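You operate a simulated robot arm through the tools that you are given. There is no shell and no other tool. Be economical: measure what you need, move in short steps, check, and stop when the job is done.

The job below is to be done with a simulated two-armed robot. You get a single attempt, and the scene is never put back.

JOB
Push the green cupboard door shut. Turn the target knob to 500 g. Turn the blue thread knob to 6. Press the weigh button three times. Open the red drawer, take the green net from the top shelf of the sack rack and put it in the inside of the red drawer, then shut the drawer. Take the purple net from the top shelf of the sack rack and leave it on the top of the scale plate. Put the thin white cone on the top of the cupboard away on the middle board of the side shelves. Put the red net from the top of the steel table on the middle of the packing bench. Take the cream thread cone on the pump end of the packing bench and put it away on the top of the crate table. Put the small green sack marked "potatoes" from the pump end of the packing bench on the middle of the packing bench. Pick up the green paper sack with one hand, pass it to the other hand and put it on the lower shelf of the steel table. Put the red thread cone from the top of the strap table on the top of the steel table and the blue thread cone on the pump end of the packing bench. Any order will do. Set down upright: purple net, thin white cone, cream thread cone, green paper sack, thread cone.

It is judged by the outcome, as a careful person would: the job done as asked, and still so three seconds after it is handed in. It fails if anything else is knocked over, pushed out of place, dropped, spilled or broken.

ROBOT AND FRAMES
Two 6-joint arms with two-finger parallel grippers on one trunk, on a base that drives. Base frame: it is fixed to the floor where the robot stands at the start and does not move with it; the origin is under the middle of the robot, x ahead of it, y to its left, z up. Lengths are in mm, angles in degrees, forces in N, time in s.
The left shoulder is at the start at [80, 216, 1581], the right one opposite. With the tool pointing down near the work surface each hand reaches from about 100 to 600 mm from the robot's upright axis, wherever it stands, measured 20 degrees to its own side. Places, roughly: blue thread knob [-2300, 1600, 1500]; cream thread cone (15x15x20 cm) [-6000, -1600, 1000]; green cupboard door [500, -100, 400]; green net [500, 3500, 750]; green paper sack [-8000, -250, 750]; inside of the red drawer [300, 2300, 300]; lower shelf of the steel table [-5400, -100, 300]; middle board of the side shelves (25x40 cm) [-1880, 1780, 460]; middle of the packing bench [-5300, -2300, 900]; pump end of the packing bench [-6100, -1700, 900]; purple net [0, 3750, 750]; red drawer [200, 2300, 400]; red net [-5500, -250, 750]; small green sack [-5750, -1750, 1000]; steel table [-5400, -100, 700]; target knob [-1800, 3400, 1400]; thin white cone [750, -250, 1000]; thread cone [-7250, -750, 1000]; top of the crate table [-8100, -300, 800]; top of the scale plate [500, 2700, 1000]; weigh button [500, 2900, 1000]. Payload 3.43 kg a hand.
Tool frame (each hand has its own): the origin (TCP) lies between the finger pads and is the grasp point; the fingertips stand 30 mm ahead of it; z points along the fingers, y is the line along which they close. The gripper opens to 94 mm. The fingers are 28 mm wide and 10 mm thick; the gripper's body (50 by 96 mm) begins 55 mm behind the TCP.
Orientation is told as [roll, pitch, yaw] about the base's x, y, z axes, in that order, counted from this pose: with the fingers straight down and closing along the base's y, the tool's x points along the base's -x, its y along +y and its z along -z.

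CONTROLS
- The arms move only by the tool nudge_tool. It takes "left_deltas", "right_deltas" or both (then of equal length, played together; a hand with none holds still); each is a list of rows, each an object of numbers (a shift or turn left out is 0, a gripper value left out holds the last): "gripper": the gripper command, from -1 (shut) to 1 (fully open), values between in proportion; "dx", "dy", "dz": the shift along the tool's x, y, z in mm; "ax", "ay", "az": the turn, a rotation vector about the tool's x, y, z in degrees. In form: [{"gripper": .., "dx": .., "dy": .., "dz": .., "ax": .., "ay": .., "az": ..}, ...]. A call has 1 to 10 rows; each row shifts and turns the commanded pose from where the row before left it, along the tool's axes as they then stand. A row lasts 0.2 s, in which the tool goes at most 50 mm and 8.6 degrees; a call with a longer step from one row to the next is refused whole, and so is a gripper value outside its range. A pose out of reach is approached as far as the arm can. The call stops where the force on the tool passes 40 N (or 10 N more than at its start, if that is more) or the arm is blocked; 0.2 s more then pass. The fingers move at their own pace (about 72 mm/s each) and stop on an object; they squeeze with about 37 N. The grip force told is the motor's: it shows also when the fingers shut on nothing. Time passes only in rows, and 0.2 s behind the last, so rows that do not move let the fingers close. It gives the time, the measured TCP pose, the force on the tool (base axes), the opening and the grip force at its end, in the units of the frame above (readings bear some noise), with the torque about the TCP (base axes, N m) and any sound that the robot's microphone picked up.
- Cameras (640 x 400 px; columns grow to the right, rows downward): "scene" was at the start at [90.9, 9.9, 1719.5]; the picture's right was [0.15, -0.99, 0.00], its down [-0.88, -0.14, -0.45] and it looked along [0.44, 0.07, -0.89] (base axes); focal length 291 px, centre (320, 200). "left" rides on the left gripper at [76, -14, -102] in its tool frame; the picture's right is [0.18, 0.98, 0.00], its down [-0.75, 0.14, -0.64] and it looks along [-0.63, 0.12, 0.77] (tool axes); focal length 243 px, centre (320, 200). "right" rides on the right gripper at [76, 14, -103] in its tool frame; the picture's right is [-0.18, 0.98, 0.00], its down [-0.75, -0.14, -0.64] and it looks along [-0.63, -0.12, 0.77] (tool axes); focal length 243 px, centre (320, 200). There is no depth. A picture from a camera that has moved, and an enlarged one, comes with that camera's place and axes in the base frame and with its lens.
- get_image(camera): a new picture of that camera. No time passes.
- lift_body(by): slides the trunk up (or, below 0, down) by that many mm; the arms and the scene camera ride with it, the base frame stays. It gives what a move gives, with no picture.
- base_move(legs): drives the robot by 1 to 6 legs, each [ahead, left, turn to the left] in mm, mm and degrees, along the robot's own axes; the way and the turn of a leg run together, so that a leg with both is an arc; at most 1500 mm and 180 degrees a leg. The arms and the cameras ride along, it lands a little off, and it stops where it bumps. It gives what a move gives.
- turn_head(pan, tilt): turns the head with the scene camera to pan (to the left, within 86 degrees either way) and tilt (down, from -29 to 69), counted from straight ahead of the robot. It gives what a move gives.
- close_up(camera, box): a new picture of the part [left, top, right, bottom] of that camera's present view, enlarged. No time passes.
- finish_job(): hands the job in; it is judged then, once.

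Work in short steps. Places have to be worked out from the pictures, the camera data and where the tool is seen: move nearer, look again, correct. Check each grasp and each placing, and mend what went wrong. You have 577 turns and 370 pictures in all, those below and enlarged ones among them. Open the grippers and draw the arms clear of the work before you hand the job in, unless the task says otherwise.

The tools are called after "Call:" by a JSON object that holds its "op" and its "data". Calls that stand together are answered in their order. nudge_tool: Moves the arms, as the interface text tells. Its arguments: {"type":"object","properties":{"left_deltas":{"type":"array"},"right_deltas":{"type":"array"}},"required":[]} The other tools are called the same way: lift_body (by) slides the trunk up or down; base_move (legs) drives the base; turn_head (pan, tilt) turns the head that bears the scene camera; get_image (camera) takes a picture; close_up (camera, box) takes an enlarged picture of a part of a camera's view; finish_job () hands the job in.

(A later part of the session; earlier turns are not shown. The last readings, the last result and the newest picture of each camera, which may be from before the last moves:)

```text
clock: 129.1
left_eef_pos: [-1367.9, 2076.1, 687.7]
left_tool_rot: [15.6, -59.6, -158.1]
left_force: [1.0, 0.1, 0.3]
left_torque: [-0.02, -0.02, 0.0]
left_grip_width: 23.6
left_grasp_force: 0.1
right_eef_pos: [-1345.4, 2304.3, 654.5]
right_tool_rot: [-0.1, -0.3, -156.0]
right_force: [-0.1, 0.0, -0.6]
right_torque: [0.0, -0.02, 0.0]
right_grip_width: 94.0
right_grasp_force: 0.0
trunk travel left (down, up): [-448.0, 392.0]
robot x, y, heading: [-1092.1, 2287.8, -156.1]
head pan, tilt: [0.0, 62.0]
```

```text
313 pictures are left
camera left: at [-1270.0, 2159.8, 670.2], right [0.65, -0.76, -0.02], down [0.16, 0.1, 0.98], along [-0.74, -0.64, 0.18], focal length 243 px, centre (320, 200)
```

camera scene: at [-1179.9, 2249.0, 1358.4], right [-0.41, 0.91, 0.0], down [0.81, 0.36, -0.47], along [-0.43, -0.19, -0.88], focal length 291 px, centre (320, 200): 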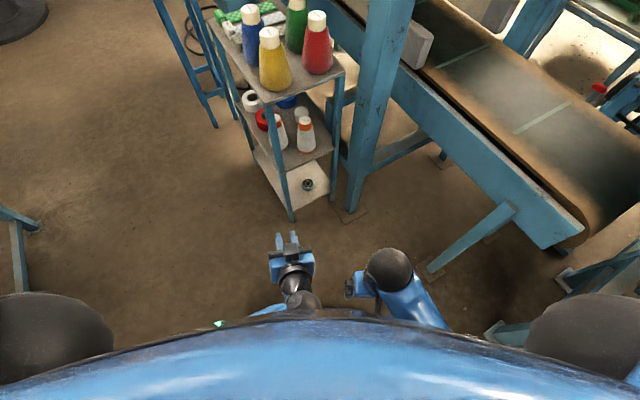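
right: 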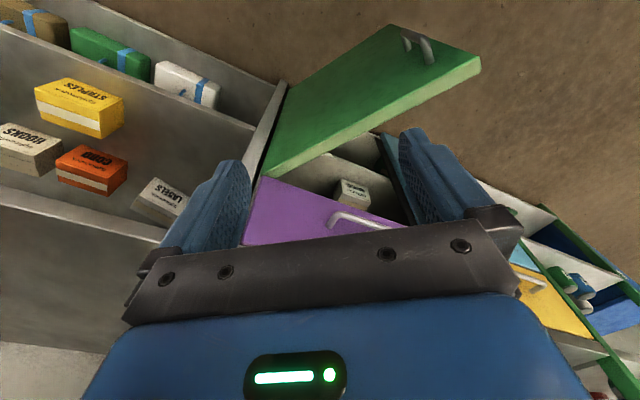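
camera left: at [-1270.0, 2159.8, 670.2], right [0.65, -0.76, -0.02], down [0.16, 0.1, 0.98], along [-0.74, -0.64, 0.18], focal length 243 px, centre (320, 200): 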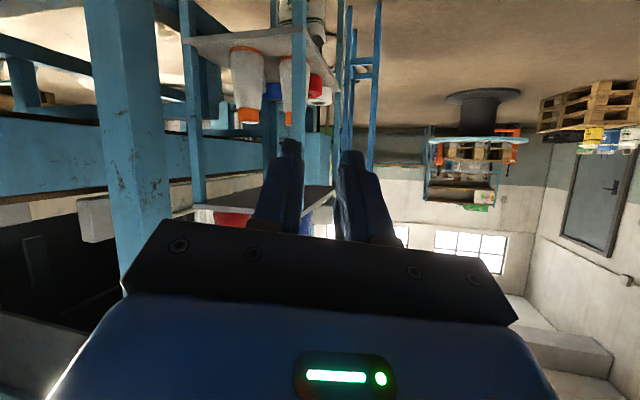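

Left arm is folded too tightly. I extend it and turn it back to pointing down.

Call:
{"op": "nudge_tool", "data": {"left_deltas": [{"dz": 30, "dy": 25, "dx": -10}, {"dz": 30, "dy": 25, "dx": -10}, {"dz": 30, "dy": 25, "dx": -10}, {"ay": 8.5}, {"ay": 8.5}, {"ay": 8.5}, {"ay": 8.5}, {"ay": 8.5}, {"ay": 8.5}, {"ay": 8.5}], "right_deltas": [{"dx": -30, "dy": -20}, {"dx": -30, "dy": -20}, {"dx": -30, "dy": -20}, {}, {}, {}, {}, {}, {}, {}]}}

Call:
{"op": "lift_body", "data": {"by": 390}}

```text
clock: 131.3
left_eef_pos: [-1400.7, 1954.5, 644.0]
left_tool_rot: [7.6, -0.9, -144.7]
left_force: [-0.1, 0.2, -0.5]
left_torque: [-0.03, -0.02, 0.03]
left_grip_width: 23.8
left_grasp_force: 0.0
left hand out of reach, approached as far as the arm can: row 10
right_eef_pos: [-1451.6, 2320.9, 656.3]
right_tool_rot: [0.0, -0.2, -156.0]
right_force: [0.1, -0.2, 0.5]
right_torque: [0.03, 0.0, 0.0]
right_grip_width: 93.9
right_grasp_force: 0.1
trunk travel left (down, up): [-448.0, 392.0]
robot x, y, heading: [-1091.0, 2286.6, -156.2]
head pan, tilt: [0.0, 62.0]
```

```text
clock: 135.0
left_eef_pos: [-1400.7, 1953.3, 1032.7]
left_tool_rot: [7.7, -1.1, -144.8]
left_force: [0.0, 0.0, -0.5]
left_torque: [0.03, 0.01, 0.01]
left_grip_width: 23.7
left_grasp_force: 0.0
right_eef_pos: [-1452.1, 2320.2, 1045.6]
right_tool_rot: [-0.1, -0.3, -155.9]
right_force: [0.2, 0.0, -0.6]
right_torque: [0.01, -0.01, 0.0]
right_grip_width: 94.0
right_grasp_force: 0.1
trunk travel left (down, up): [-838.0, 2.0]
robot x, y, heading: [-1092.4, 2287.5, -156.0]
head pan, tilt: [0.0, 62.0]
```

Now I straighten the left hand and look toward the blue thread knob from the raised head.

Call:
{"op": "nudge_tool", "data": {"left_deltas": [{"ax": 4, "az": 6}, {"ax": 3.7, "az": 5}]}}

Call:
{"op": "turn_head", "data": {"pan": 5, "tilt": 20}}

Call:
{"op": "get_image", "data": {"camera": "scene"}}

Call:
{"op": "close_up", "data": {"camera": "scene", "box": [200, 100, 400, 225]}}

```text
clock: 135.6
left_eef_pos: [-1400.8, 1954.3, 1033.3]
left_tool_rot: [0.1, -0.3, -155.9]
left_force: [-0.2, 0.5, -0.5]
left_torque: [0.0, 0.01, -0.03]
left_grip_width: 23.3
left_grasp_force: 0.0
right_eef_pos: [-1450.8, 2319.9, 1045.2]
right_tool_rot: [0.0, -0.3, -156.1]
right_force: [-0.1, 0.1, -0.1]
right_torque: [0.01, -0.01, 0.01]
right_grip_width: 94.1
right_grasp_force: 0.0
trunk travel left (down, up): [-838.0, 2.0]
robot x, y, heading: [-1090.0, 2285.8, -155.8]
head pan, tilt: [0.0, 62.0]
```

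```text
clock: 136.7
left_eef_pos: [-1401.3, 1954.6, 1034.3]
left_tool_rot: [0.2, -0.4, -155.8]
left_force: [-0.1, 0.2, -0.6]
left_torque: [0.0, -0.01, 0.03]
left_grip_width: 23.3
left_grasp_force: 0.0
right_eef_pos: [-1451.1, 2321.2, 1046.6]
right_tool_rot: [0.1, -0.3, -156.0]
right_force: [0.6, -0.1, -0.5]
right_torque: [-0.02, 0.01, 0.0]
right_grip_width: 94.1
right_grasp_force: 0.0
trunk travel left (down, up): [-838.0, 2.0]
robot x, y, heading: [-1090.1, 2288.5, -156.0]
head pan, tilt: [5.0, 20.0]
```

```text
312 pictures are left
camera scene: at [-1202.8, 2230.0, 1808.7], right [-0.48, 0.87, 0.0], down [0.3, 0.17, -0.94], along [-0.82, -0.46, -0.34], focal length 291 px, centre (320, 200)
```

scene: 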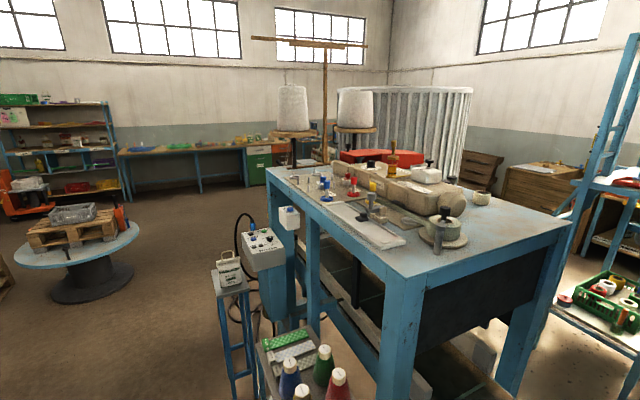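

```text
3.20 times, centred on (300, 162) of scene
camera zoom: at [-1202.8, 2230.0, 1808.7], right [-0.48, 0.87, 0.0], down [0.3, 0.17, -0.94], along [-0.82, -0.46, -0.34], focal length 930 px, centre (384, 320)
```

zoom: 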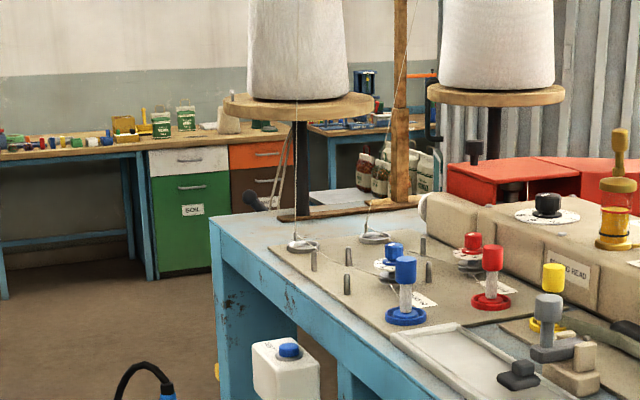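

The blue thread knob is on top of the sewing table, near its front edge. I drive back along the corridor to stand in front of it.

Call:
{"op": "base_move", "data": {"legs": [[-167, 289, 0], [0, 0, -59.5], [0, 1173, 0]]}}

Call:
{"op": "turn_head", "data": {"pan": 0, "tilt": 25}}

Call:
{"op": "get_image", "data": {"camera": "scene"}}

```text
clock: 147.2
left_eef_pos: [-1950.6, 1237.4, 1034.1]
left_tool_rot: [0.2, -0.3, 144.1]
left_force: [0.8, -0.7, -0.1]
left_torque: [0.0, 0.0, 0.03]
left_grip_width: 23.6
left_grasp_force: 0.2
right_eef_pos: [-1657.5, 1462.6, 1045.5]
right_tool_rot: [0.1, -0.2, 143.9]
right_force: [0.1, -0.3, -0.3]
right_torque: [0.0, 0.02, -0.01]
right_grip_width: 93.9
right_grasp_force: 0.2
trunk travel left (down, up): [-838.0, 2.0]
robot x, y, heading: [-1510.4, 1133.5, 143.9]
head pan, tilt: [5.0, 20.0]
```

```text
clock: 147.8
left_eef_pos: [-1950.3, 1235.2, 1033.8]
left_tool_rot: [0.2, -0.3, 144.0]
left_force: [-0.1, -1.1, 0.5]
left_torque: [-0.03, -0.02, 0.05]
left_grip_width: 23.4
left_grasp_force: 0.1
right_eef_pos: [-1658.0, 1462.2, 1045.6]
right_tool_rot: [0.0, -0.3, 143.9]
right_force: [0.0, 0.4, 0.1]
right_torque: [-0.03, 0.0, -0.01]
right_grip_width: 94.0
right_grasp_force: 0.1
trunk travel left (down, up): [-838.0, 2.0]
robot x, y, heading: [-1509.5, 1133.6, 144.0]
head pan, tilt: [0.0, 25.0]
```

```text
310 pictures are left
camera scene: at [-1608.1, 1206.5, 1800.8], right [0.59, 0.81, 0.0], down [0.34, -0.25, -0.91], along [-0.73, 0.53, -0.42], focal length 291 px, centre (320, 200)
```

scene: 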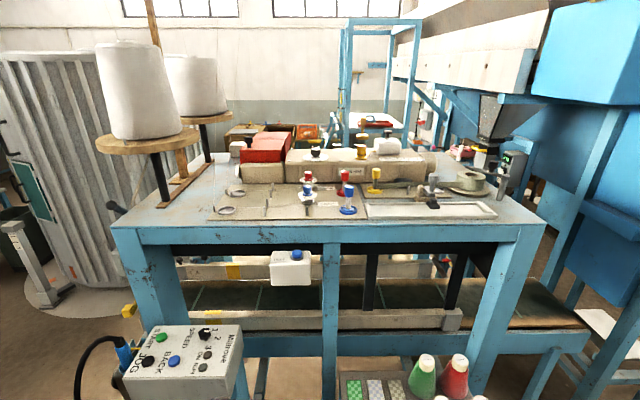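

Call:
{"op": "close_up", "data": {"camera": "scene", "box": [210, 130, 450, 260]}}

```text
2.67 times, centred on (330, 195) of scene
camera zoom: at [-1608.1, 1206.5, 1800.8], right [0.59, 0.81, 0.0], down [0.34, -0.25, -0.91], along [-0.73, 0.53, -0.42], focal length 775 px, centre (293, 213)
```

zoom: 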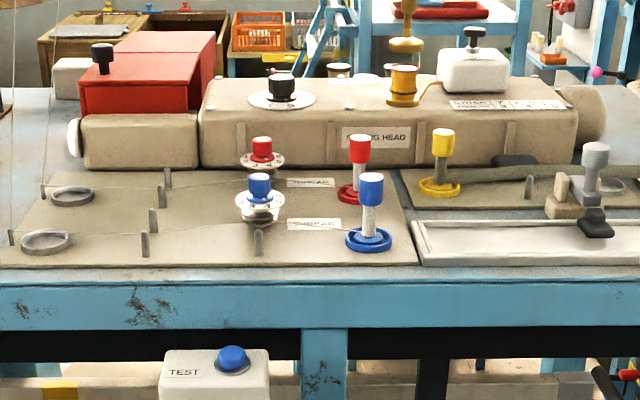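

The blue thread knob is at about [-2273,1643,1462] with a numbered dial beneath. I strafe right so the left hand lines up, and test how high it reaches when extended.

Call:
{"op": "base_move", "data": {"legs": [[0, -90, 0]]}}

Call:
{"op": "nudge_tool", "data": {"left_deltas": [{"dx": -40, "dz": -40}, {"dx": -40, "dz": -40}, {"dx": -35, "dz": -40}, {"dx": -30, "dz": -40}, {"dx": -30, "dz": -40}, {"dx": -30, "dz": -40}, {"dz": -40}, {"dz": -40}, {"dz": -40}, {"dz": -40}]}}

```text
clock: 148.9
left_eef_pos: [-1904.4, 1300.4, 1032.0]
left_tool_rot: [-0.3, -0.3, 144.0]
left_force: [-0.2, -0.9, 0.4]
left_torque: [0.05, -0.06, -0.01]
left_grip_width: 23.6
left_grasp_force: 0.0
right_eef_pos: [-1611.3, 1526.2, 1047.4]
right_tool_rot: [-0.4, -0.3, 143.8]
right_force: [0.0, -1.6, -0.6]
right_torque: [0.02, -0.05, -0.01]
right_grip_width: 94.2
right_grasp_force: 0.1
trunk travel left (down, up): [-838.0, 2.0]
robot x, y, heading: [-1455.7, 1200.3, 143.7]
head pan, tilt: [0.0, 25.0]
```

```text
refused: row 1 steps farther than a row can; nothing moved
```

Call:
{"op": "nudge_tool", "data": {"left_deltas": [{"dx": -35, "dz": -35}, {"dx": -35, "dz": -35}, {"dx": -35, "dz": -35}, {"dx": -35, "dz": -35}, {"dx": -30, "dz": -35}, {"dx": -30, "dz": -35}, {"dz": -45}, {"dz": -45}, {"dz": -45}, {"dz": -45}]}}

```text
clock: 150.8
left_eef_pos: [-2118.6, 1476.1, 1228.8]
left_tool_rot: [0.1, 0.9, 144.3]
left_force: [0.8, -0.8, 0.5]
left_torque: [0.01, 0.02, 0.0]
left_grip_width: 23.6
left_grasp_force: 0.1
left hand out of reach, approached as far as the arm can: row 1, 2, 3, 4, 5, 6, 7, 8, 9
right_eef_pos: [-1604.7, 1531.4, 1046.5]
right_tool_rot: [-0.1, -0.4, 144.0]
right_force: [-0.2, -0.2, -0.1]
right_torque: [0.01, 0.01, -0.02]
right_grip_width: 94.0
right_grasp_force: 0.0
trunk travel left (down, up): [-838.0, 2.0]
robot x, y, heading: [-1454.8, 1202.4, 144.1]
head pan, tilt: [0.0, 25.0]
stopped in row 9 (left hand): the force on the tool passed its limit at 65 N (the readings are from after the stop); the commanded pose is now the measured one
```

It drifted forward and touched something; I look.

Call:
{"op": "get_image", "data": {"camera": "scene"}}

Call:
{"op": "get_image", "data": {"camera": "left"}}

```text
308 pictures are left
camera scene: at [-1553.2, 1273.8, 1801.1], right [0.59, 0.81, 0.0], down [0.34, -0.25, -0.91], along [-0.73, 0.53, -0.42], focal length 291 px, centre (320, 200)
```

scene: 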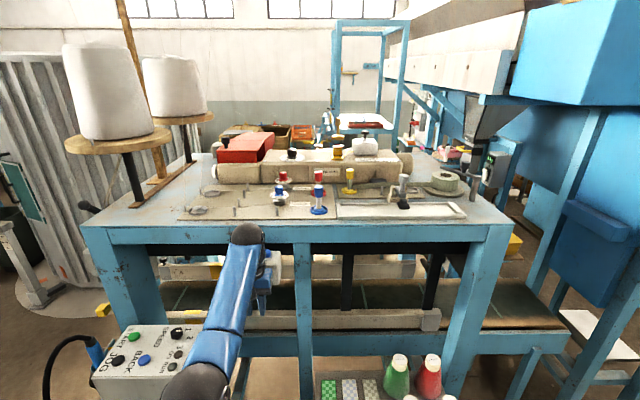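

```text
307 pictures are left
camera left: at [-2049.5, 1446.0, 1333.6], right [-0.42, -0.91, 0.01], down [-0.7, 0.33, 0.63], along [-0.57, 0.26, -0.78], focal length 243 px, centre (320, 200)
```

left: 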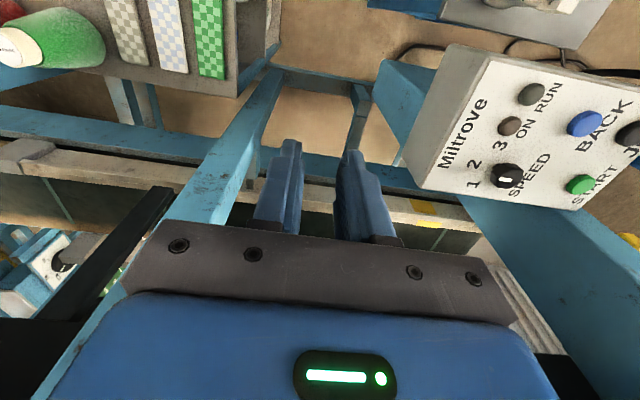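

The wrist touched the table's front. I draw back at once.

Call:
{"op": "nudge_tool", "data": {"left_deltas": [{"dx": 40}, {"dx": 45, "dz": 10}, {"dx": 45, "dz": 10}, {"dx": 45, "dz": 10}, {"dx": 40, "dz": 20}]}}

Call:
{"op": "close_up", "data": {"camera": "scene", "box": [160, 130, 420, 300]}}

```text
clock: 152.0
left_eef_pos: [-2020.1, 1416.7, 1096.1]
left_tool_rot: [0.2, 0.9, 144.2]
left_force: [0.6, 0.2, -0.3]
left_torque: [0.0, -0.01, 0.0]
left_grip_width: 23.7
left_grasp_force: 0.1
left hand out of reach, approached as far as the arm can: row 1, 2, 3, 4, 5
right_eef_pos: [-1605.7, 1530.9, 1046.4]
right_tool_rot: [0.0, -0.4, 144.0]
right_force: [0.6, -1.0, -1.0]
right_torque: [-0.02, -0.03, 0.0]
right_grip_width: 94.0
right_grasp_force: 0.0
trunk travel left (down, up): [-838.0, 2.0]
robot x, y, heading: [-1460.1, 1201.1, 143.9]
head pan, tilt: [0.0, 25.0]
```

```text
2.35 times, centred on (290, 215) of scene
camera zoom: at [-1555.4, 1275.8, 1800.9], right [0.59, 0.81, 0.0], down [0.34, -0.25, -0.91], along [-0.73, 0.53, -0.42], focal length 684 px, centre (391, 165)
```

zoom: 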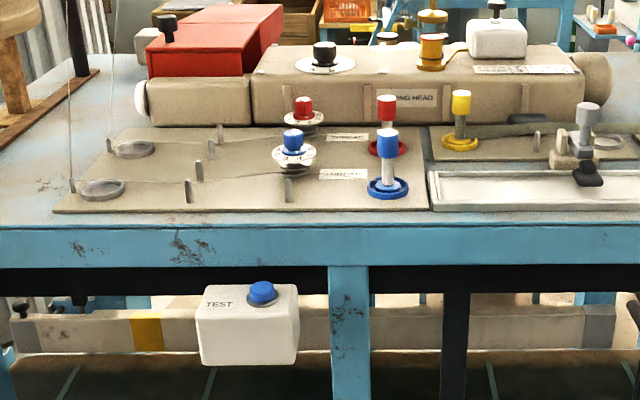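

Nothing seems disturbed. I retract further and tilt the hand to point forward, then raise.

Call:
{"op": "nudge_tool", "data": {"left_deltas": [{"dx": 45}, {"dx": 45}, {"dx": 40, "ay": -8.5}, {"ay": -8.5}, {"ay": -8.5}, {"ay": -8.5}, {"ay": -8.5}, {"ay": -8.5}, {"ay": -8.5}, {"ay": -8.5}]}}

Call:
{"op": "nudge_tool", "data": {"left_deltas": [{"ay": -8.5}, {"ay": -8.5}, {"dx": -45}, {"dx": -45}, {"dx": -45}, {"dx": -45}, {"dx": -45}]}}

Call:
{"op": "get_image", "data": {"camera": "left"}}

```text
clock: 154.2
left_eef_pos: [-1928.0, 1352.3, 1059.0]
left_tool_rot: [0.5, -67.0, 143.8]
left_force: [0.3, 0.1, 0.6]
left_torque: [0.02, -0.01, 0.0]
left_grip_width: 23.6
left_grasp_force: 0.1
left hand out of reach, approached as far as the arm can: row 1, 2
right_eef_pos: [-1605.6, 1532.3, 1045.8]
right_tool_rot: [0.0, -0.2, 144.0]
right_force: [-0.8, 0.3, 0.3]
right_torque: [0.0, 0.02, 0.0]
right_grip_width: 94.1
right_grasp_force: 0.1
trunk travel left (down, up): [-838.0, 2.0]
robot x, y, heading: [-1453.6, 1205.1, 143.8]
head pan, tilt: [0.0, 25.0]
```

```text
clock: 155.8
left_eef_pos: [-1948.1, 1371.5, 1283.7]
left_tool_rot: [2.6, -83.8, 141.7]
left_force: [-0.4, -0.1, 0.6]
left_torque: [-0.01, 0.01, 0.04]
left_grip_width: 23.5
left_grasp_force: 0.0
right_eef_pos: [-1607.1, 1532.9, 1045.4]
right_tool_rot: [0.0, -0.2, 144.0]
right_force: [0.0, -0.2, -0.6]
right_torque: [0.02, 0.02, -0.01]
right_grip_width: 93.9
right_grasp_force: 0.0
trunk travel left (down, up): [-838.0, 2.0]
robot x, y, heading: [-1457.3, 1201.8, 144.1]
head pan, tilt: [0.0, 25.0]
```

```text
305 pictures are left
camera left: at [-1849.7, 1318.5, 1218.9], right [-0.56, -0.81, -0.18], down [0.37, -0.44, 0.82], along [-0.74, 0.39, 0.55], focal length 243 px, centre (320, 200)
```

left: 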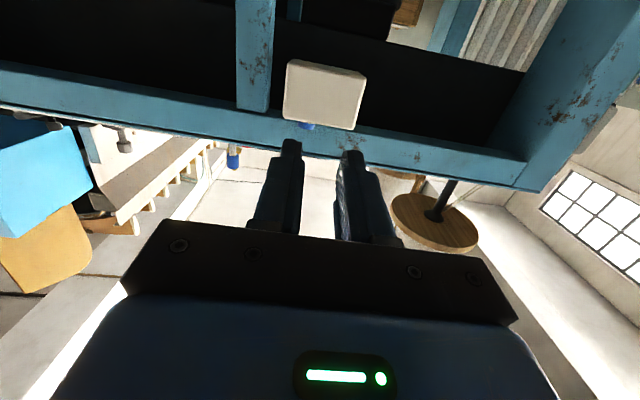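

Reach is fine this way. I keep raising and get a strong zoom of the knob and dial.

Call:
{"op": "nudge_tool", "data": {"left_deltas": [{"dx": -45}, {"dx": -45}, {"dx": -45}, {"dx": -45}, {"dx": -40}]}}

Call:
{"op": "close_up", "data": {"camera": "scene", "box": [250, 165, 330, 215]}}

```text
clock: 157.0
left_eef_pos: [-1983.1, 1408.3, 1486.4]
left_tool_rot: [2.9, -83.8, 141.4]
left_force: [-0.4, 0.7, -0.4]
left_torque: [-0.03, -0.01, 0.0]
left_grip_width: 23.8
left_grasp_force: 0.1
left hand out of reach, approached as far as the arm can: row 2, 3, 4
right_eef_pos: [-1606.9, 1533.8, 1046.0]
right_tool_rot: [0.0, -0.3, 144.0]
right_force: [0.1, -0.4, -0.9]
right_torque: [0.01, 0.02, -0.02]
right_grip_width: 94.1
right_grasp_force: 0.2
trunk travel left (down, up): [-838.0, 2.0]
robot x, y, heading: [-1457.9, 1204.3, 144.1]
head pan, tilt: [0.0, 25.0]
```

```text
8.00 times, centred on (290, 190) of scene
camera zoom: at [-1556.9, 1278.0, 1800.6], right [0.59, 0.81, 0.0], down [0.34, -0.25, -0.91], along [-0.73, 0.53, -0.42], focal length 2324 px, centre (560, 280)
```

zoom: 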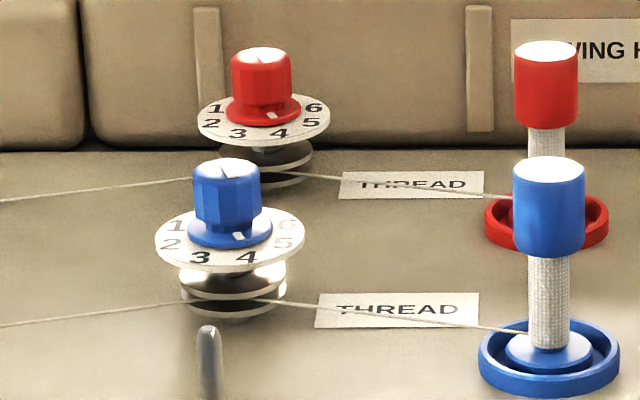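

Now clear: the blue knob points at 4; dial runs 1→6 counter-clockwise (seen from above), about 49° per step, so I need ≈98° counter-clockwise. I set the hand 30° below horizontal, open it half, and drive 170 ahead.

Call:
{"op": "nudge_tool", "data": {"left_deltas": [{"ay": 8.3}, {"ay": 8.3}, {"ay": 8.2}, {"gripper": 0.1}, {"dx": -25, "dz": -14}]}}

Call:
{"op": "base_move", "data": {"legs": [[165, 0, 0]]}}

Call:
{"op": "get_image", "data": {"camera": "scene"}}

Call:
{"op": "get_image", "data": {"camera": "left"}}

```text
clock: 158.2
left_eef_pos: [-2013.8, 1441.4, 1476.1]
left_tool_rot: [0.5, -59.2, 143.8]
left_force: [0.0, -0.4, -0.8]
left_torque: [0.02, -0.01, 0.01]
left_grip_width: 51.8
left_grasp_force: 0.0
left hand out of reach, approached as far as the arm can: row 3, 5
right_eef_pos: [-1606.7, 1533.7, 1045.8]
right_tool_rot: [0.0, -0.3, 144.0]
right_force: [-0.3, -0.5, -0.2]
right_torque: [0.0, 0.0, -0.02]
right_grip_width: 94.2
right_grasp_force: 0.1
trunk travel left (down, up): [-838.0, 2.0]
robot x, y, heading: [-1455.3, 1202.2, 144.0]
head pan, tilt: [0.0, 25.0]
```

```text
clock: 159.7
left_eef_pos: [-2142.2, 1535.8, 1476.6]
left_tool_rot: [0.5, -59.4, 143.7]
left_force: [0.4, -0.2, 0.3]
left_torque: [0.0, -0.01, 0.0]
left_grip_width: 51.9
left_grasp_force: 0.1
right_eef_pos: [-1736.1, 1628.1, 1047.4]
right_tool_rot: [0.0, -0.4, 143.8]
right_force: [0.1, -0.4, -0.1]
right_torque: [0.04, 0.01, -0.02]
right_grip_width: 93.8
right_grasp_force: 0.0
trunk travel left (down, up): [-838.0, 2.0]
robot x, y, heading: [-1591.1, 1301.3, 143.8]
head pan, tilt: [0.0, 25.0]
```

```text
303 pictures are left
camera scene: at [-1684.8, 1370.7, 1801.2], right [0.59, 0.81, 0.0], down [0.34, -0.25, -0.91], along [-0.73, 0.54, -0.42], focal length 291 px, centre (320, 200)
```

scene: 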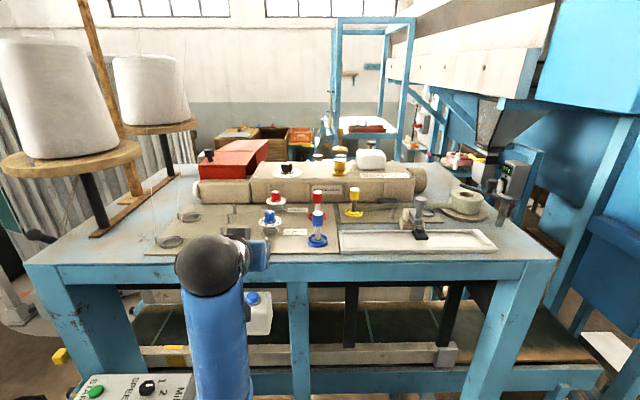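

```text
302 pictures are left
camera left: at [-2030.6, 1475.0, 1463.4], right [-0.5, -0.85, -0.15], down [0.06, -0.21, 0.98], along [-0.86, 0.48, 0.15], focal length 243 px, centre (320, 200)
```

left: 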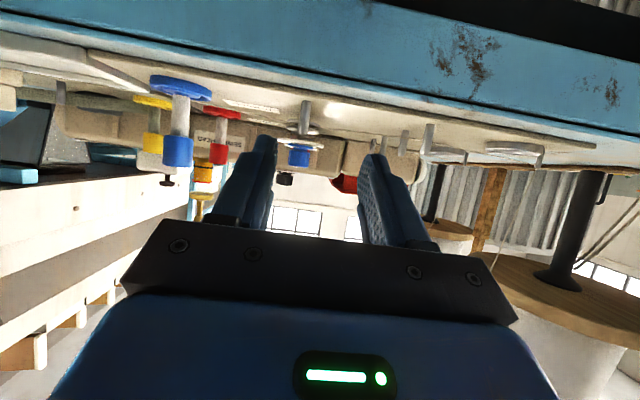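

I zoom the left camera on the knob for precise height.

Call:
{"op": "close_up", "data": {"camera": "left", "box": [260, 100, 360, 200]}}

```text
4.00 times, centred on (310, 150) of left
camera zoom: at [-2030.6, 1475.0, 1463.4], right [-0.5, -0.85, -0.15], down [0.06, -0.21, 0.98], along [-0.86, 0.48, 0.15], focal length 970 px, centre (360, 400)
```

zoom: 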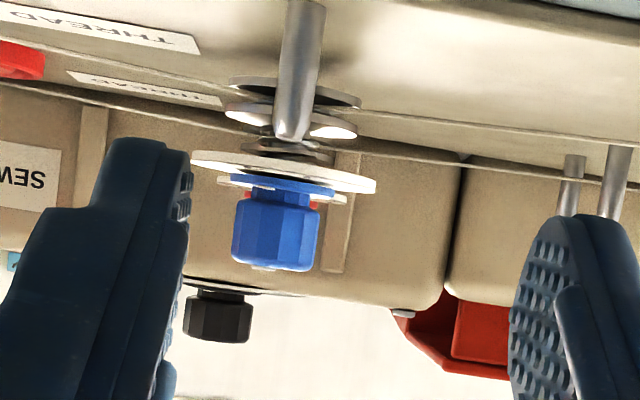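

Knob spans z≈1449–1473, axis [-2273,1646]. I turn the hand 25° to the right, line up and advance most of the way.

Call:
{"op": "nudge_tool", "data": {"left_deltas": [{"ax": 7.2, "az": 4.2}, {"ax": 7.2, "az": 4.2}, {"ax": 7.2, "az": 4.1}, {"dy": 30}, {"dy": 32}, {"dz": 35, "dx": -21}, {"dz": 35, "dx": -21}]}}

Call:
{"op": "get_image", "data": {"camera": "left"}}

```text
clock: 161.3
left_eef_pos: [-2240.0, 1583.0, 1473.7]
left_tool_rot: [0.1, -59.2, 119.3]
left_force: [-0.8, -0.4, -0.2]
left_torque: [-0.01, -0.02, 0.01]
left_grip_width: 51.6
left_grasp_force: 0.2
right_eef_pos: [-1738.6, 1633.4, 1044.9]
right_tool_rot: [0.1, -0.2, 143.8]
right_force: [-0.4, 0.0, -0.1]
right_torque: [-0.04, -0.01, 0.01]
right_grip_width: 94.0
right_grasp_force: 0.0
trunk travel left (down, up): [-838.0, 2.0]
robot x, y, heading: [-1589.2, 1299.8, 143.8]
head pan, tilt: [0.0, 25.0]
```

```text
300 pictures are left
camera left: at [-2165.3, 1480.0, 1461.2], right [-0.81, -0.56, -0.16], down [-0.04, -0.21, 0.98], along [-0.58, 0.8, 0.15], focal length 243 px, centre (320, 200)
```

left: 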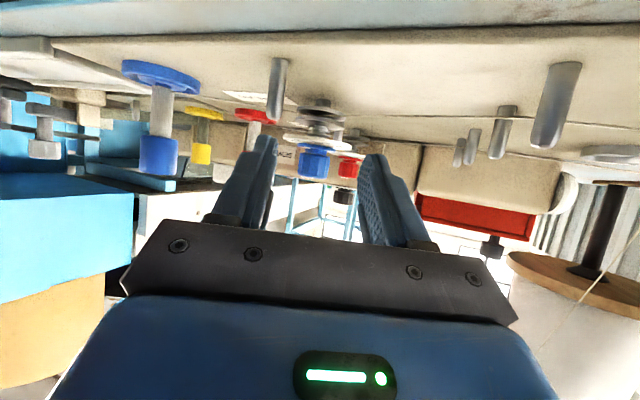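

Aligned. I rise 6 mm and go forward 71 so that the pads straddle the knob.

Call:
{"op": "nudge_tool", "data": {"left_deltas": [{"dx": -5, "dz": -3}, {"dz": 21, "dx": -12}, {"dz": 21, "dx": -12}, {"dz": 19, "dx": -11.5}]}}

Call:
{"op": "get_image", "data": {"camera": "left"}}

Call:
{"op": "close_up", "data": {"camera": "scene", "box": [200, 170, 340, 280]}}

```text
clock: 162.3
left_eef_pos: [-2277.0, 1640.9, 1480.4]
left_tool_rot: [-0.1, -59.3, 119.3]
left_force: [-0.1, -0.2, 0.0]
left_torque: [0.02, 0.01, 0.03]
left_grip_width: 51.5
left_grasp_force: 0.1
right_eef_pos: [-1739.5, 1629.8, 1045.4]
right_tool_rot: [0.0, -0.3, 143.8]
right_force: [0.4, 0.0, -0.2]
right_torque: [-0.01, -0.01, -0.01]
right_grip_width: 94.1
right_grasp_force: 0.0
trunk travel left (down, up): [-838.0, 2.0]
robot x, y, heading: [-1589.3, 1302.3, 143.9]
head pan, tilt: [0.0, 25.0]
```

```text
299 pictures are left
camera left: at [-2200.0, 1538.8, 1467.2], right [-0.81, -0.56, -0.16], down [-0.04, -0.21, 0.98], along [-0.58, 0.8, 0.15], focal length 243 px, centre (320, 200)
```

left: 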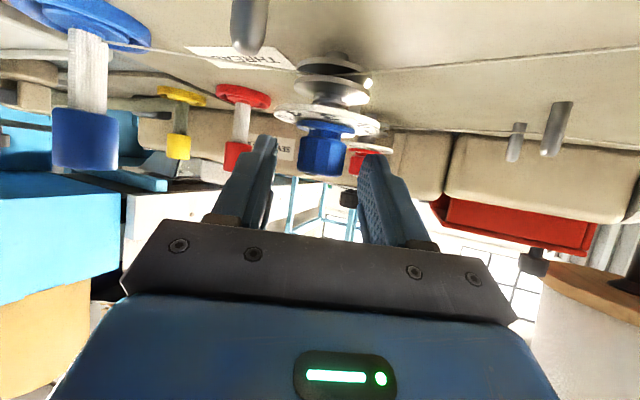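

```text
3.64 times, centred on (270, 225) of scene
camera zoom: at [-1689.6, 1373.7, 1800.7], right [0.59, 0.81, 0.0], down [0.34, -0.25, -0.91], along [-0.73, 0.53, -0.42], focal length 1057 px, centre (502, 109)
```

zoom: 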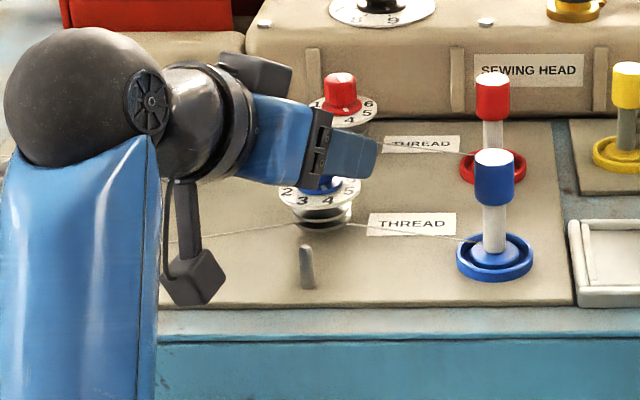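

The knob sits between the pads. I close.

Call:
{"op": "nudge_tool", "data": {"left_deltas": [{"gripper": -1}, {"gripper": -1}, {"gripper": -1}]}}

Call:
{"op": "get_image", "data": {"camera": "left"}}

```text
clock: 163.1
left_eef_pos: [-2273.2, 1642.2, 1481.0]
left_tool_rot: [-0.1, -59.2, 119.3]
left_force: [1.3, -0.6, 0.0]
left_torque: [-0.35, -0.18, -0.06]
left_grip_width: 24.1
left_grasp_force: 45.1
right_eef_pos: [-1738.0, 1628.9, 1046.6]
right_tool_rot: [-0.1, -0.3, 143.8]
right_force: [-0.8, 0.7, 0.1]
right_torque: [0.01, -0.03, -0.03]
right_grip_width: 94.1
right_grasp_force: 0.0
trunk travel left (down, up): [-838.0, 2.0]
robot x, y, heading: [-1587.9, 1308.9, 143.7]
head pan, tilt: [0.0, 25.0]
```

```text
297 pictures are left
camera left: at [-2198.8, 1539.0, 1467.6], right [-0.81, -0.56, -0.16], down [-0.04, -0.21, 0.98], along [-0.58, 0.8, 0.15], focal length 243 px, centre (320, 200)
```

left: 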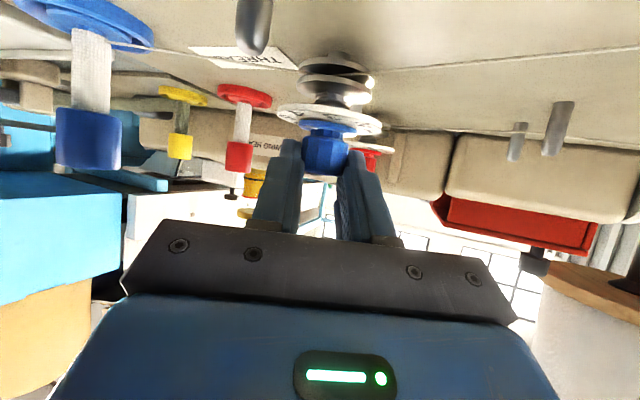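

Gripped. I turn 48° counter-clockwise.

Call:
{"op": "nudge_tool", "data": {"left_deltas": [{"ax": -6.9, "az": -4.0, "dy": -1.2}, {"ax": -6.9, "az": -4.0, "dy": -1.2}, {"ax": -6.9, "az": -4.0, "dy": -1.2}, {"ax": -6.9, "az": -4.0, "dy": -1.2}, {"ax": -6.9, "az": -4.0, "dy": -1.2}, {"ax": -6.9, "az": -4.0, "dy": -1.2}]}}

Call:
{"op": "close_up", "data": {"camera": "scene", "box": [240, 180, 320, 235]}}

```text
clock: 164.5
left_eef_pos: [-2269.6, 1646.8, 1480.1]
left_tool_rot: [0.9, -59.4, 166.5]
left_force: [1.6, -0.2, 2.8]
left_torque: [-0.25, -0.94, -0.01]
left_grip_width: 24.2
left_grasp_force: 45.0
right_eef_pos: [-1738.0, 1630.5, 1045.0]
right_tool_rot: [0.0, -0.2, 143.8]
right_force: [0.0, 0.1, 0.4]
right_torque: [-0.02, 0.0, 0.02]
right_grip_width: 93.9
right_grasp_force: 0.1
trunk travel left (down, up): [-838.0, 2.0]
robot x, y, heading: [-1590.0, 1300.9, 143.6]
head pan, tilt: [0.0, 25.0]
```

```text
7.27 times, centred on (280, 208) of scene
camera zoom: at [-1688.6, 1374.7, 1800.7], right [0.59, 0.81, 0.0], down [0.34, -0.25, -0.91], along [-0.73, 0.53, -0.42], focal length 2113 px, centre (611, 146)
```

zoom: 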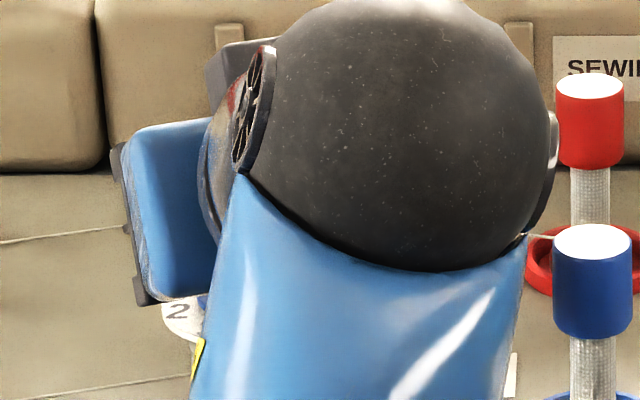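

Turned 47°. I continue in the same grip.

Call:
{"op": "nudge_tool", "data": {"left_deltas": [{"ax": -6.9, "az": -4.0, "dy": -1.2}, {"ax": -6.9, "az": -4.0, "dy": -1.2}, {"ax": -6.9, "az": -4.0, "dy": -1.2}]}}

```text
clock: 165.3
left_eef_pos: [-2270.3, 1649.5, 1479.8]
left_tool_rot: [1.0, -59.6, -169.7]
left_force: [-2.4, 1.2, 7.6]
left_torque: [0.18, -1.08, -0.01]
left_grip_width: 24.3
left_grasp_force: 45.3
right_eef_pos: [-1738.8, 1630.7, 1045.0]
right_tool_rot: [-0.1, -0.3, 143.9]
right_force: [-0.1, -0.4, 0.4]
right_torque: [-0.02, 0.01, 0.0]
right_grip_width: 94.1
right_grasp_force: 0.1
trunk travel left (down, up): [-838.0, 2.0]
robot x, y, heading: [-1588.9, 1304.6, 144.0]
head pan, tilt: [0.0, 25.0]
```

71° so far; three more steps.

Call:
{"op": "nudge_tool", "data": {"left_deltas": [{"ax": -6.9, "az": -4.0, "dy": -1.2}, {"ax": -6.9, "az": -4.0, "dy": -1.2}, {"ax": -6.9, "az": -4.0, "dy": -1.2}]}}

Call:
{"op": "get_image", "data": {"camera": "scene"}}

Call:
{"op": "get_image", "data": {"camera": "left"}}

```text
clock: 166.1
left_eef_pos: [-2270.3, 1653.4, 1481.3]
left_tool_rot: [1.1, -59.9, -145.8]
left_force: [-1.5, -0.5, 4.7]
left_torque: [0.4, -0.73, -0.39]
left_grip_width: 24.1
left_grasp_force: 45.5
right_eef_pos: [-1738.6, 1630.3, 1044.9]
right_tool_rot: [-0.1, -0.3, 143.8]
right_force: [-0.2, 0.7, -0.6]
right_torque: [-0.01, -0.03, -0.02]
right_grip_width: 94.0
right_grasp_force: 0.1
trunk travel left (down, up): [-838.0, 2.0]
robot x, y, heading: [-1589.8, 1302.0, 143.7]
head pan, tilt: [0.0, 25.0]
```

```text
295 pictures are left
camera scene: at [-1690.1, 1374.1, 1800.5], right [0.59, 0.81, 0.0], down [0.34, -0.25, -0.91], along [-0.73, 0.53, -0.42], focal length 291 px, centre (320, 200)
```

scene: 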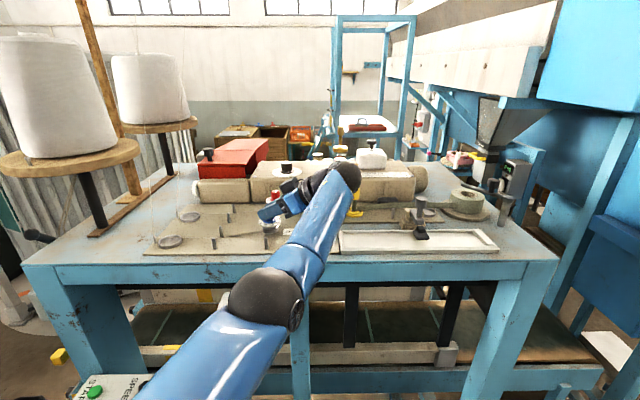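

```text
294 pictures are left
camera left: at [-2174.3, 1739.4, 1466.5], right [0.64, -0.75, -0.15], down [0.22, -0.01, 0.98], along [-0.74, -0.66, 0.16], focal length 243 px, centre (320, 200)
```

left: 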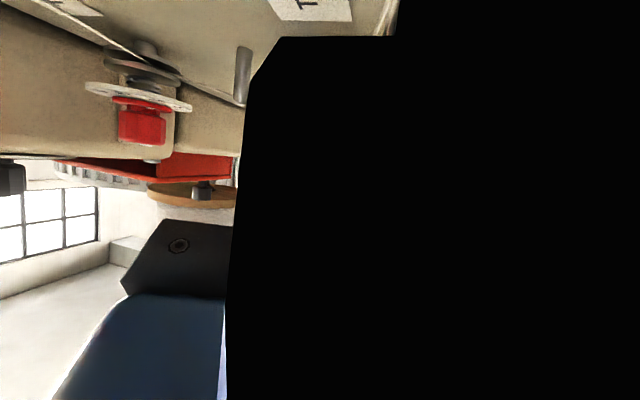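

Turned 95°. The wrist camera is very near the blue spool, so I open the fingers and rise straight up before turning back.

Call:
{"op": "nudge_tool", "data": {"left_deltas": [{"gripper": 0.1}, {"gripper": 0.1}, {"dx": -17, "dz": -10}, {"dx": -17, "dz": -10}, {"dx": -17, "dz": -10}, {"dx": -17, "dz": -10}]}}

Call:
{"op": "get_image", "data": {"camera": "scene"}}

Call:
{"op": "get_image", "data": {"camera": "left"}}

```text
clock: 167.5
left_eef_pos: [-2265.6, 1644.9, 1555.7]
left_tool_rot: [1.3, -59.9, -146.3]
left_force: [0.6, 0.6, -1.0]
left_torque: [0.0, 0.0, -0.01]
left_grip_width: 51.6
left_grasp_force: 0.0
left hand out of reach, approached as far as the arm can: row 5, 6
right_eef_pos: [-1738.2, 1629.2, 1046.6]
right_tool_rot: [0.0, -0.3, 143.8]
right_force: [0.3, 0.2, 0.6]
right_torque: [-0.03, -0.01, -0.02]
right_grip_width: 93.9
right_grasp_force: 0.0
trunk travel left (down, up): [-838.0, 2.0]
robot x, y, heading: [-1592.7, 1298.5, 143.8]
head pan, tilt: [0.0, 25.0]
```

```text
293 pictures are left
camera scene: at [-1688.9, 1373.4, 1800.7], right [0.59, 0.81, 0.0], down [0.34, -0.25, -0.91], along [-0.73, 0.53, -0.42], focal length 291 px, centre (320, 200)
```

scene: 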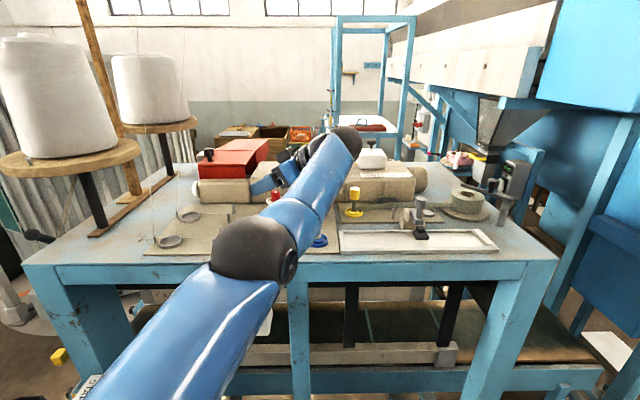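

```text
292 pictures are left
camera left: at [-2169.0, 1730.7, 1541.2], right [0.64, -0.75, -0.15], down [0.22, 0.0, 0.98], along [-0.74, -0.66, 0.16], focal length 243 px, centre (320, 200)
```

left: 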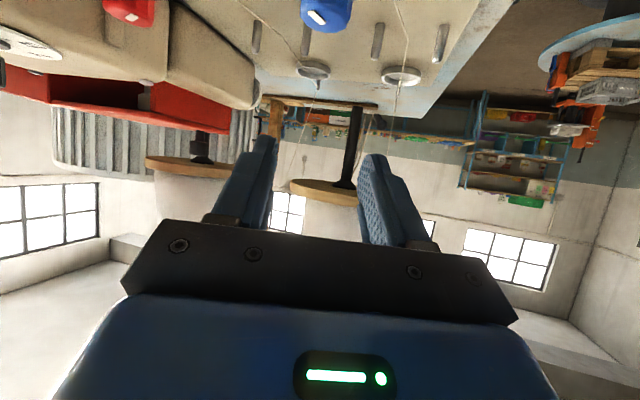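

Clear above. I turn the hand back to straight ahead and draw back, then read the dial.

Call:
{"op": "nudge_tool", "data": {"left_deltas": [{"ax": 7.2, "az": 4.2}, {"ax": 7.2, "az": 4.2}, {"ax": 7.2, "az": 4.2}, {"ax": 7.2, "az": 4.2}, {"ax": 7.2, "az": 4.2}, {"ax": 7.2, "az": 4.2}, {"ax": 7.2, "az": 4.2}, {"ax": 7.2, "az": 4.2}, {"dz": -35, "dx": 20}, {"dz": -35, "dx": 20}]}}

Call:
{"op": "nudge_tool", "data": {"left_deltas": [{"dz": -35, "dx": 20}, {"dz": -35, "dx": 20}, {"dz": -35, "dx": 20}]}}

Call:
{"op": "close_up", "data": {"camera": "scene", "box": [240, 185, 360, 255]}}

```text
clock: 169.7
left_eef_pos: [-2332.1, 1776.9, 1607.6]
left_tool_rot: [0.9, -59.2, 147.6]
left_force: [-0.4, 0.4, -0.2]
left_torque: [-0.04, -0.04, 0.01]
left_grip_width: 51.3
left_grasp_force: 0.0
left hand out of reach, approached as far as the arm can: row 1, 2, 3, 4, 5, 6, 7, 8, 9, 10
right_eef_pos: [-1737.4, 1629.7, 1045.6]
right_tool_rot: [0.0, -0.4, 143.7]
right_force: [1.0, 0.7, 0.6]
right_torque: [0.0, 0.01, 0.01]
right_grip_width: 94.0
right_grasp_force: 0.0
trunk travel left (down, up): [-838.0, 2.0]
robot x, y, heading: [-1592.9, 1301.8, 143.7]
head pan, tilt: [0.0, 25.0]
```

```text
clock: 170.5
left_eef_pos: [-2314.8, 1783.9, 1624.4]
left_tool_rot: [0.9, -59.2, 147.5]
left_force: [-0.1, -0.2, 0.2]
left_torque: [-0.03, 0.01, 0.0]
left_grip_width: 51.5
left_grasp_force: 0.1
left hand out of reach, approached as far as the arm can: row 1, 2, 3
right_eef_pos: [-1738.0, 1630.3, 1044.2]
right_tool_rot: [0.0, -0.3, 143.7]
right_force: [-0.3, -0.2, 0.9]
right_torque: [0.01, 0.0, -0.02]
right_grip_width: 93.8
right_grasp_force: 0.0
trunk travel left (down, up): [-838.0, 2.0]
robot x, y, heading: [-1590.5, 1302.2, 143.7]
head pan, tilt: [0.0, 25.0]
```

```text
5.33 times, centred on (300, 220) of scene
camera zoom: at [-1688.9, 1374.2, 1800.7], right [0.59, 0.81, 0.0], down [0.34, -0.25, -0.91], along [-0.73, 0.53, -0.42], focal length 1550 px, centre (427, 93)
```

zoom: 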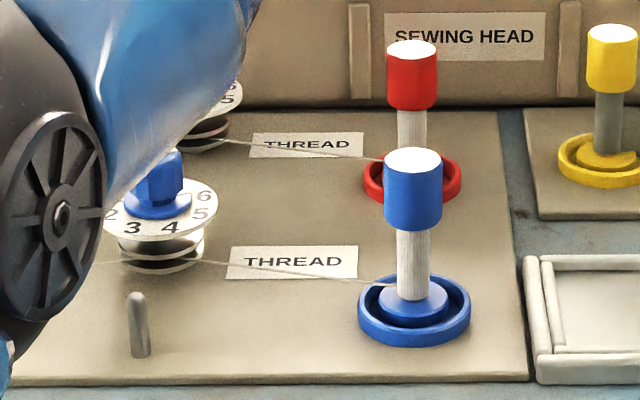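

The arm is over-extended high. I bring it down and back in small steps, watching the pose.

Call:
{"op": "nudge_tool", "data": {"left_deltas": [{"dx": 30, "dz": -5}, {"dx": 30, "dz": -5}]}}

Call:
{"op": "get_image", "data": {"camera": "scene"}}

```text
clock: 171.1
left_eef_pos: [-2310.2, 1797.5, 1601.8]
left_tool_rot: [1.0, -59.1, 147.4]
left_force: [1.1, 0.0, 0.3]
left_torque: [-0.02, 0.01, -0.01]
left_grip_width: 51.9
left_grasp_force: 0.1
left hand out of reach, approached as far as the arm can: row 1, 2
right_eef_pos: [-1737.2, 1629.9, 1045.8]
right_tool_rot: [0.1, -0.3, 143.7]
right_force: [-0.2, 0.3, -0.3]
right_torque: [0.04, 0.0, -0.03]
right_grip_width: 94.2
right_grasp_force: 0.1
trunk travel left (down, up): [-838.0, 2.0]
robot x, y, heading: [-1590.8, 1299.3, 143.7]
head pan, tilt: [0.0, 25.0]
```

```text
290 pictures are left
camera scene: at [-1688.8, 1375.1, 1800.7], right [0.59, 0.81, 0.0], down [0.34, -0.25, -0.91], along [-0.73, 0.53, -0.42], focal length 291 px, centre (320, 200)
```

scene: 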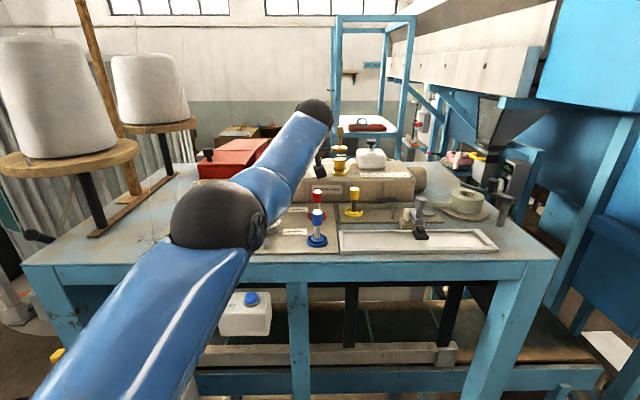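

The wrist is awkwardly folded. I back the base away so I can untangle it in free space (everything of the arm is above the table items).

Call:
{"op": "base_move", "data": {"legs": [[-200, 0, 0]]}}

Call:
{"op": "get_image", "data": {"camera": "scene"}}

Call:
{"op": "close_up", "data": {"camera": "scene", "box": [240, 150, 360, 225]}}

```text
clock: 172.7
left_eef_pos: [-2156.9, 1684.2, 1598.6]
left_tool_rot: [1.0, -58.9, 147.3]
left_force: [0.9, 0.2, -0.1]
left_torque: [0.0, 0.03, 0.01]
left_grip_width: 52.0
left_grasp_force: 0.0
right_eef_pos: [-1582.1, 1516.2, 1043.2]
right_tool_rot: [0.0, -0.1, 143.7]
right_force: [-1.0, 0.2, 0.2]
right_torque: [-0.01, -0.01, 0.04]
right_grip_width: 93.9
right_grasp_force: 0.1
trunk travel left (down, up): [-838.0, 2.0]
robot x, y, heading: [-1432.0, 1182.4, 143.7]
head pan, tilt: [0.0, 25.0]
```

```text
289 pictures are left
camera scene: at [-1535.9, 1262.2, 1800.2], right [0.59, 0.81, 0.0], down [0.34, -0.25, -0.9], along [-0.73, 0.53, -0.43], focal length 291 px, centre (320, 200)
```

scene: 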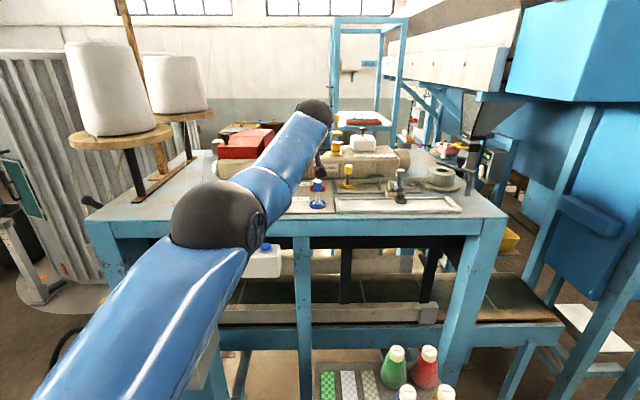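

```text
5.33 times, centred on (300, 188) of scene
camera zoom: at [-1535.9, 1262.2, 1800.2], right [0.59, 0.81, 0.0], down [0.34, -0.25, -0.9], along [-0.73, 0.53, -0.43], focal length 1550 px, centre (427, 267)
```

zoom: 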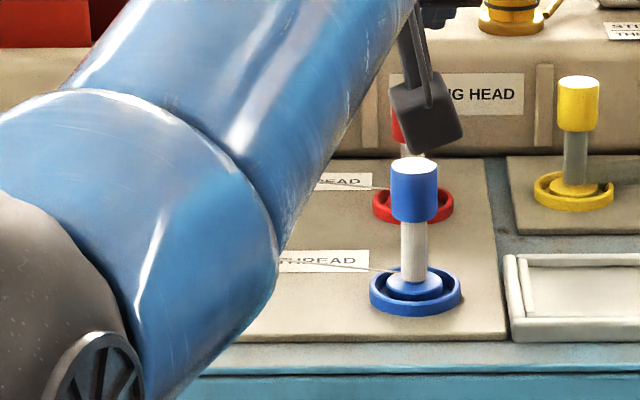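

Back a bit further, then I bring the hand down and left.

Call:
{"op": "base_move", "data": {"legs": [[-150, 0, 0]]}}

Call:
{"op": "nudge_tool", "data": {"left_deltas": [{"dx": 40, "dy": 15}, {"dx": 40, "dy": 15}, {"dx": 40, "dy": 15}, {"dx": 40, "dy": 15}, {"dx": 40, "dy": 15}]}}

Call:
{"op": "get_image", "data": {"camera": "scene"}}

```text
clock: 174.0
left_eef_pos: [-2040.8, 1597.9, 1595.7]
left_tool_rot: [0.9, -58.8, 147.4]
left_force: [-0.5, 0.3, -0.1]
left_torque: [0.0, 0.02, -0.01]
left_grip_width: 51.4
left_grasp_force: 0.0
right_eef_pos: [-1465.9, 1430.4, 1043.2]
right_tool_rot: [0.0, -0.1, 143.8]
right_force: [-0.9, 0.7, -0.6]
right_torque: [-0.02, -0.05, -0.01]
right_grip_width: 93.9
right_grasp_force: 0.0
trunk travel left (down, up): [-838.0, 2.0]
robot x, y, heading: [-1313.4, 1100.5, 143.7]
head pan, tilt: [0.0, 25.0]
```

```text
clock: 175.2
left_eef_pos: [-2065.7, 1597.3, 1505.8]
left_tool_rot: [0.9, -59.1, 147.4]
left_force: [0.2, 0.4, 0.7]
left_torque: [0.0, 0.01, 0.0]
left_grip_width: 51.6
left_grasp_force: 0.1
left hand out of reach, approached as far as the arm can: row 1, 2, 3, 4, 5
right_eef_pos: [-1461.8, 1428.0, 1045.2]
right_tool_rot: [0.0, -0.3, 143.8]
right_force: [1.3, -0.1, 0.3]
right_torque: [0.0, -0.01, 0.0]
right_grip_width: 93.8
right_grasp_force: 0.1
trunk travel left (down, up): [-838.0, 2.0]
robot x, y, heading: [-1310.8, 1094.5, 143.8]
head pan, tilt: [0.0, 25.0]
```

```text
287 pictures are left
camera scene: at [-1413.2, 1171.7, 1800.7], right [0.59, 0.81, 0.0], down [0.34, -0.25, -0.91], along [-0.73, 0.53, -0.42], focal length 291 px, centre (320, 200)
```

scene: 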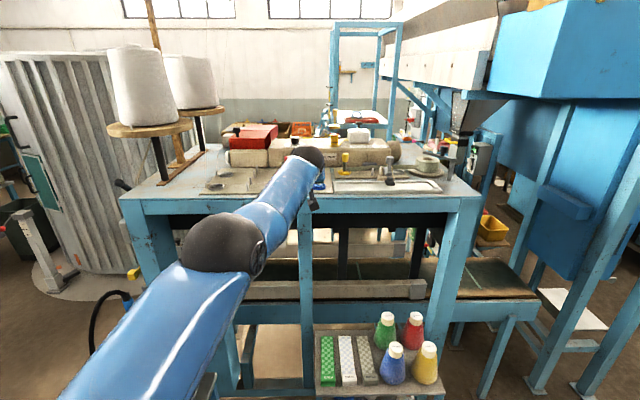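

It follows. I continue down and back.

Call:
{"op": "nudge_tool", "data": {"left_deltas": [{"dx": 40, "dz": 0, "dy": 20}, {"dx": 40, "dz": 0, "dy": 20}, {"dx": 40, "dz": -10, "dy": 20}, {"dx": 40, "dz": -10, "dy": 20}, {"dx": 40, "dz": -20, "dy": 20}, {"dx": 40, "dz": -20}, {"dx": 40, "dz": -20}]}}

Call:
{"op": "get_image", "data": {"camera": "scene"}}

```text
clock: 176.7
left_eef_pos: [-2107.9, 1569.6, 1350.8]
left_tool_rot: [0.9, -61.4, 147.5]
left_force: [11.7, -9.7, 10.7]
left_torque: [-0.37, 0.18, 0.47]
left_grip_width: 52.1
left_grasp_force: 0.6
left hand out of reach, approached as far as the arm can: row 1, 2, 3, 4, 5, 6, 7
right_eef_pos: [-1462.1, 1425.5, 1046.5]
right_tool_rot: [0.0, -0.4, 143.9]
right_force: [0.4, 0.5, -0.3]
right_torque: [-0.02, -0.03, -0.02]
right_grip_width: 94.1
right_grasp_force: 0.2
trunk travel left (down, up): [-838.0, 2.0]
robot x, y, heading: [-1315.9, 1101.9, 143.9]
head pan, tilt: [0.0, 25.0]
stopped in row 7 (left hand): the force on the tool passed its limit at 50 N (the readings are from after the stop); the commanded pose is now the measured one
```

```text
286 pictures are left
camera scene: at [-1410.9, 1168.3, 1800.9], right [0.59, 0.81, 0.0], down [0.34, -0.25, -0.91], along [-0.73, 0.53, -0.42], focal length 291 px, centre (320, 200)
```

scene: 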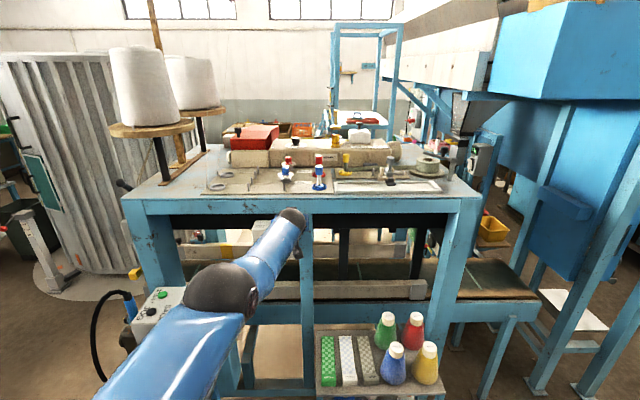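

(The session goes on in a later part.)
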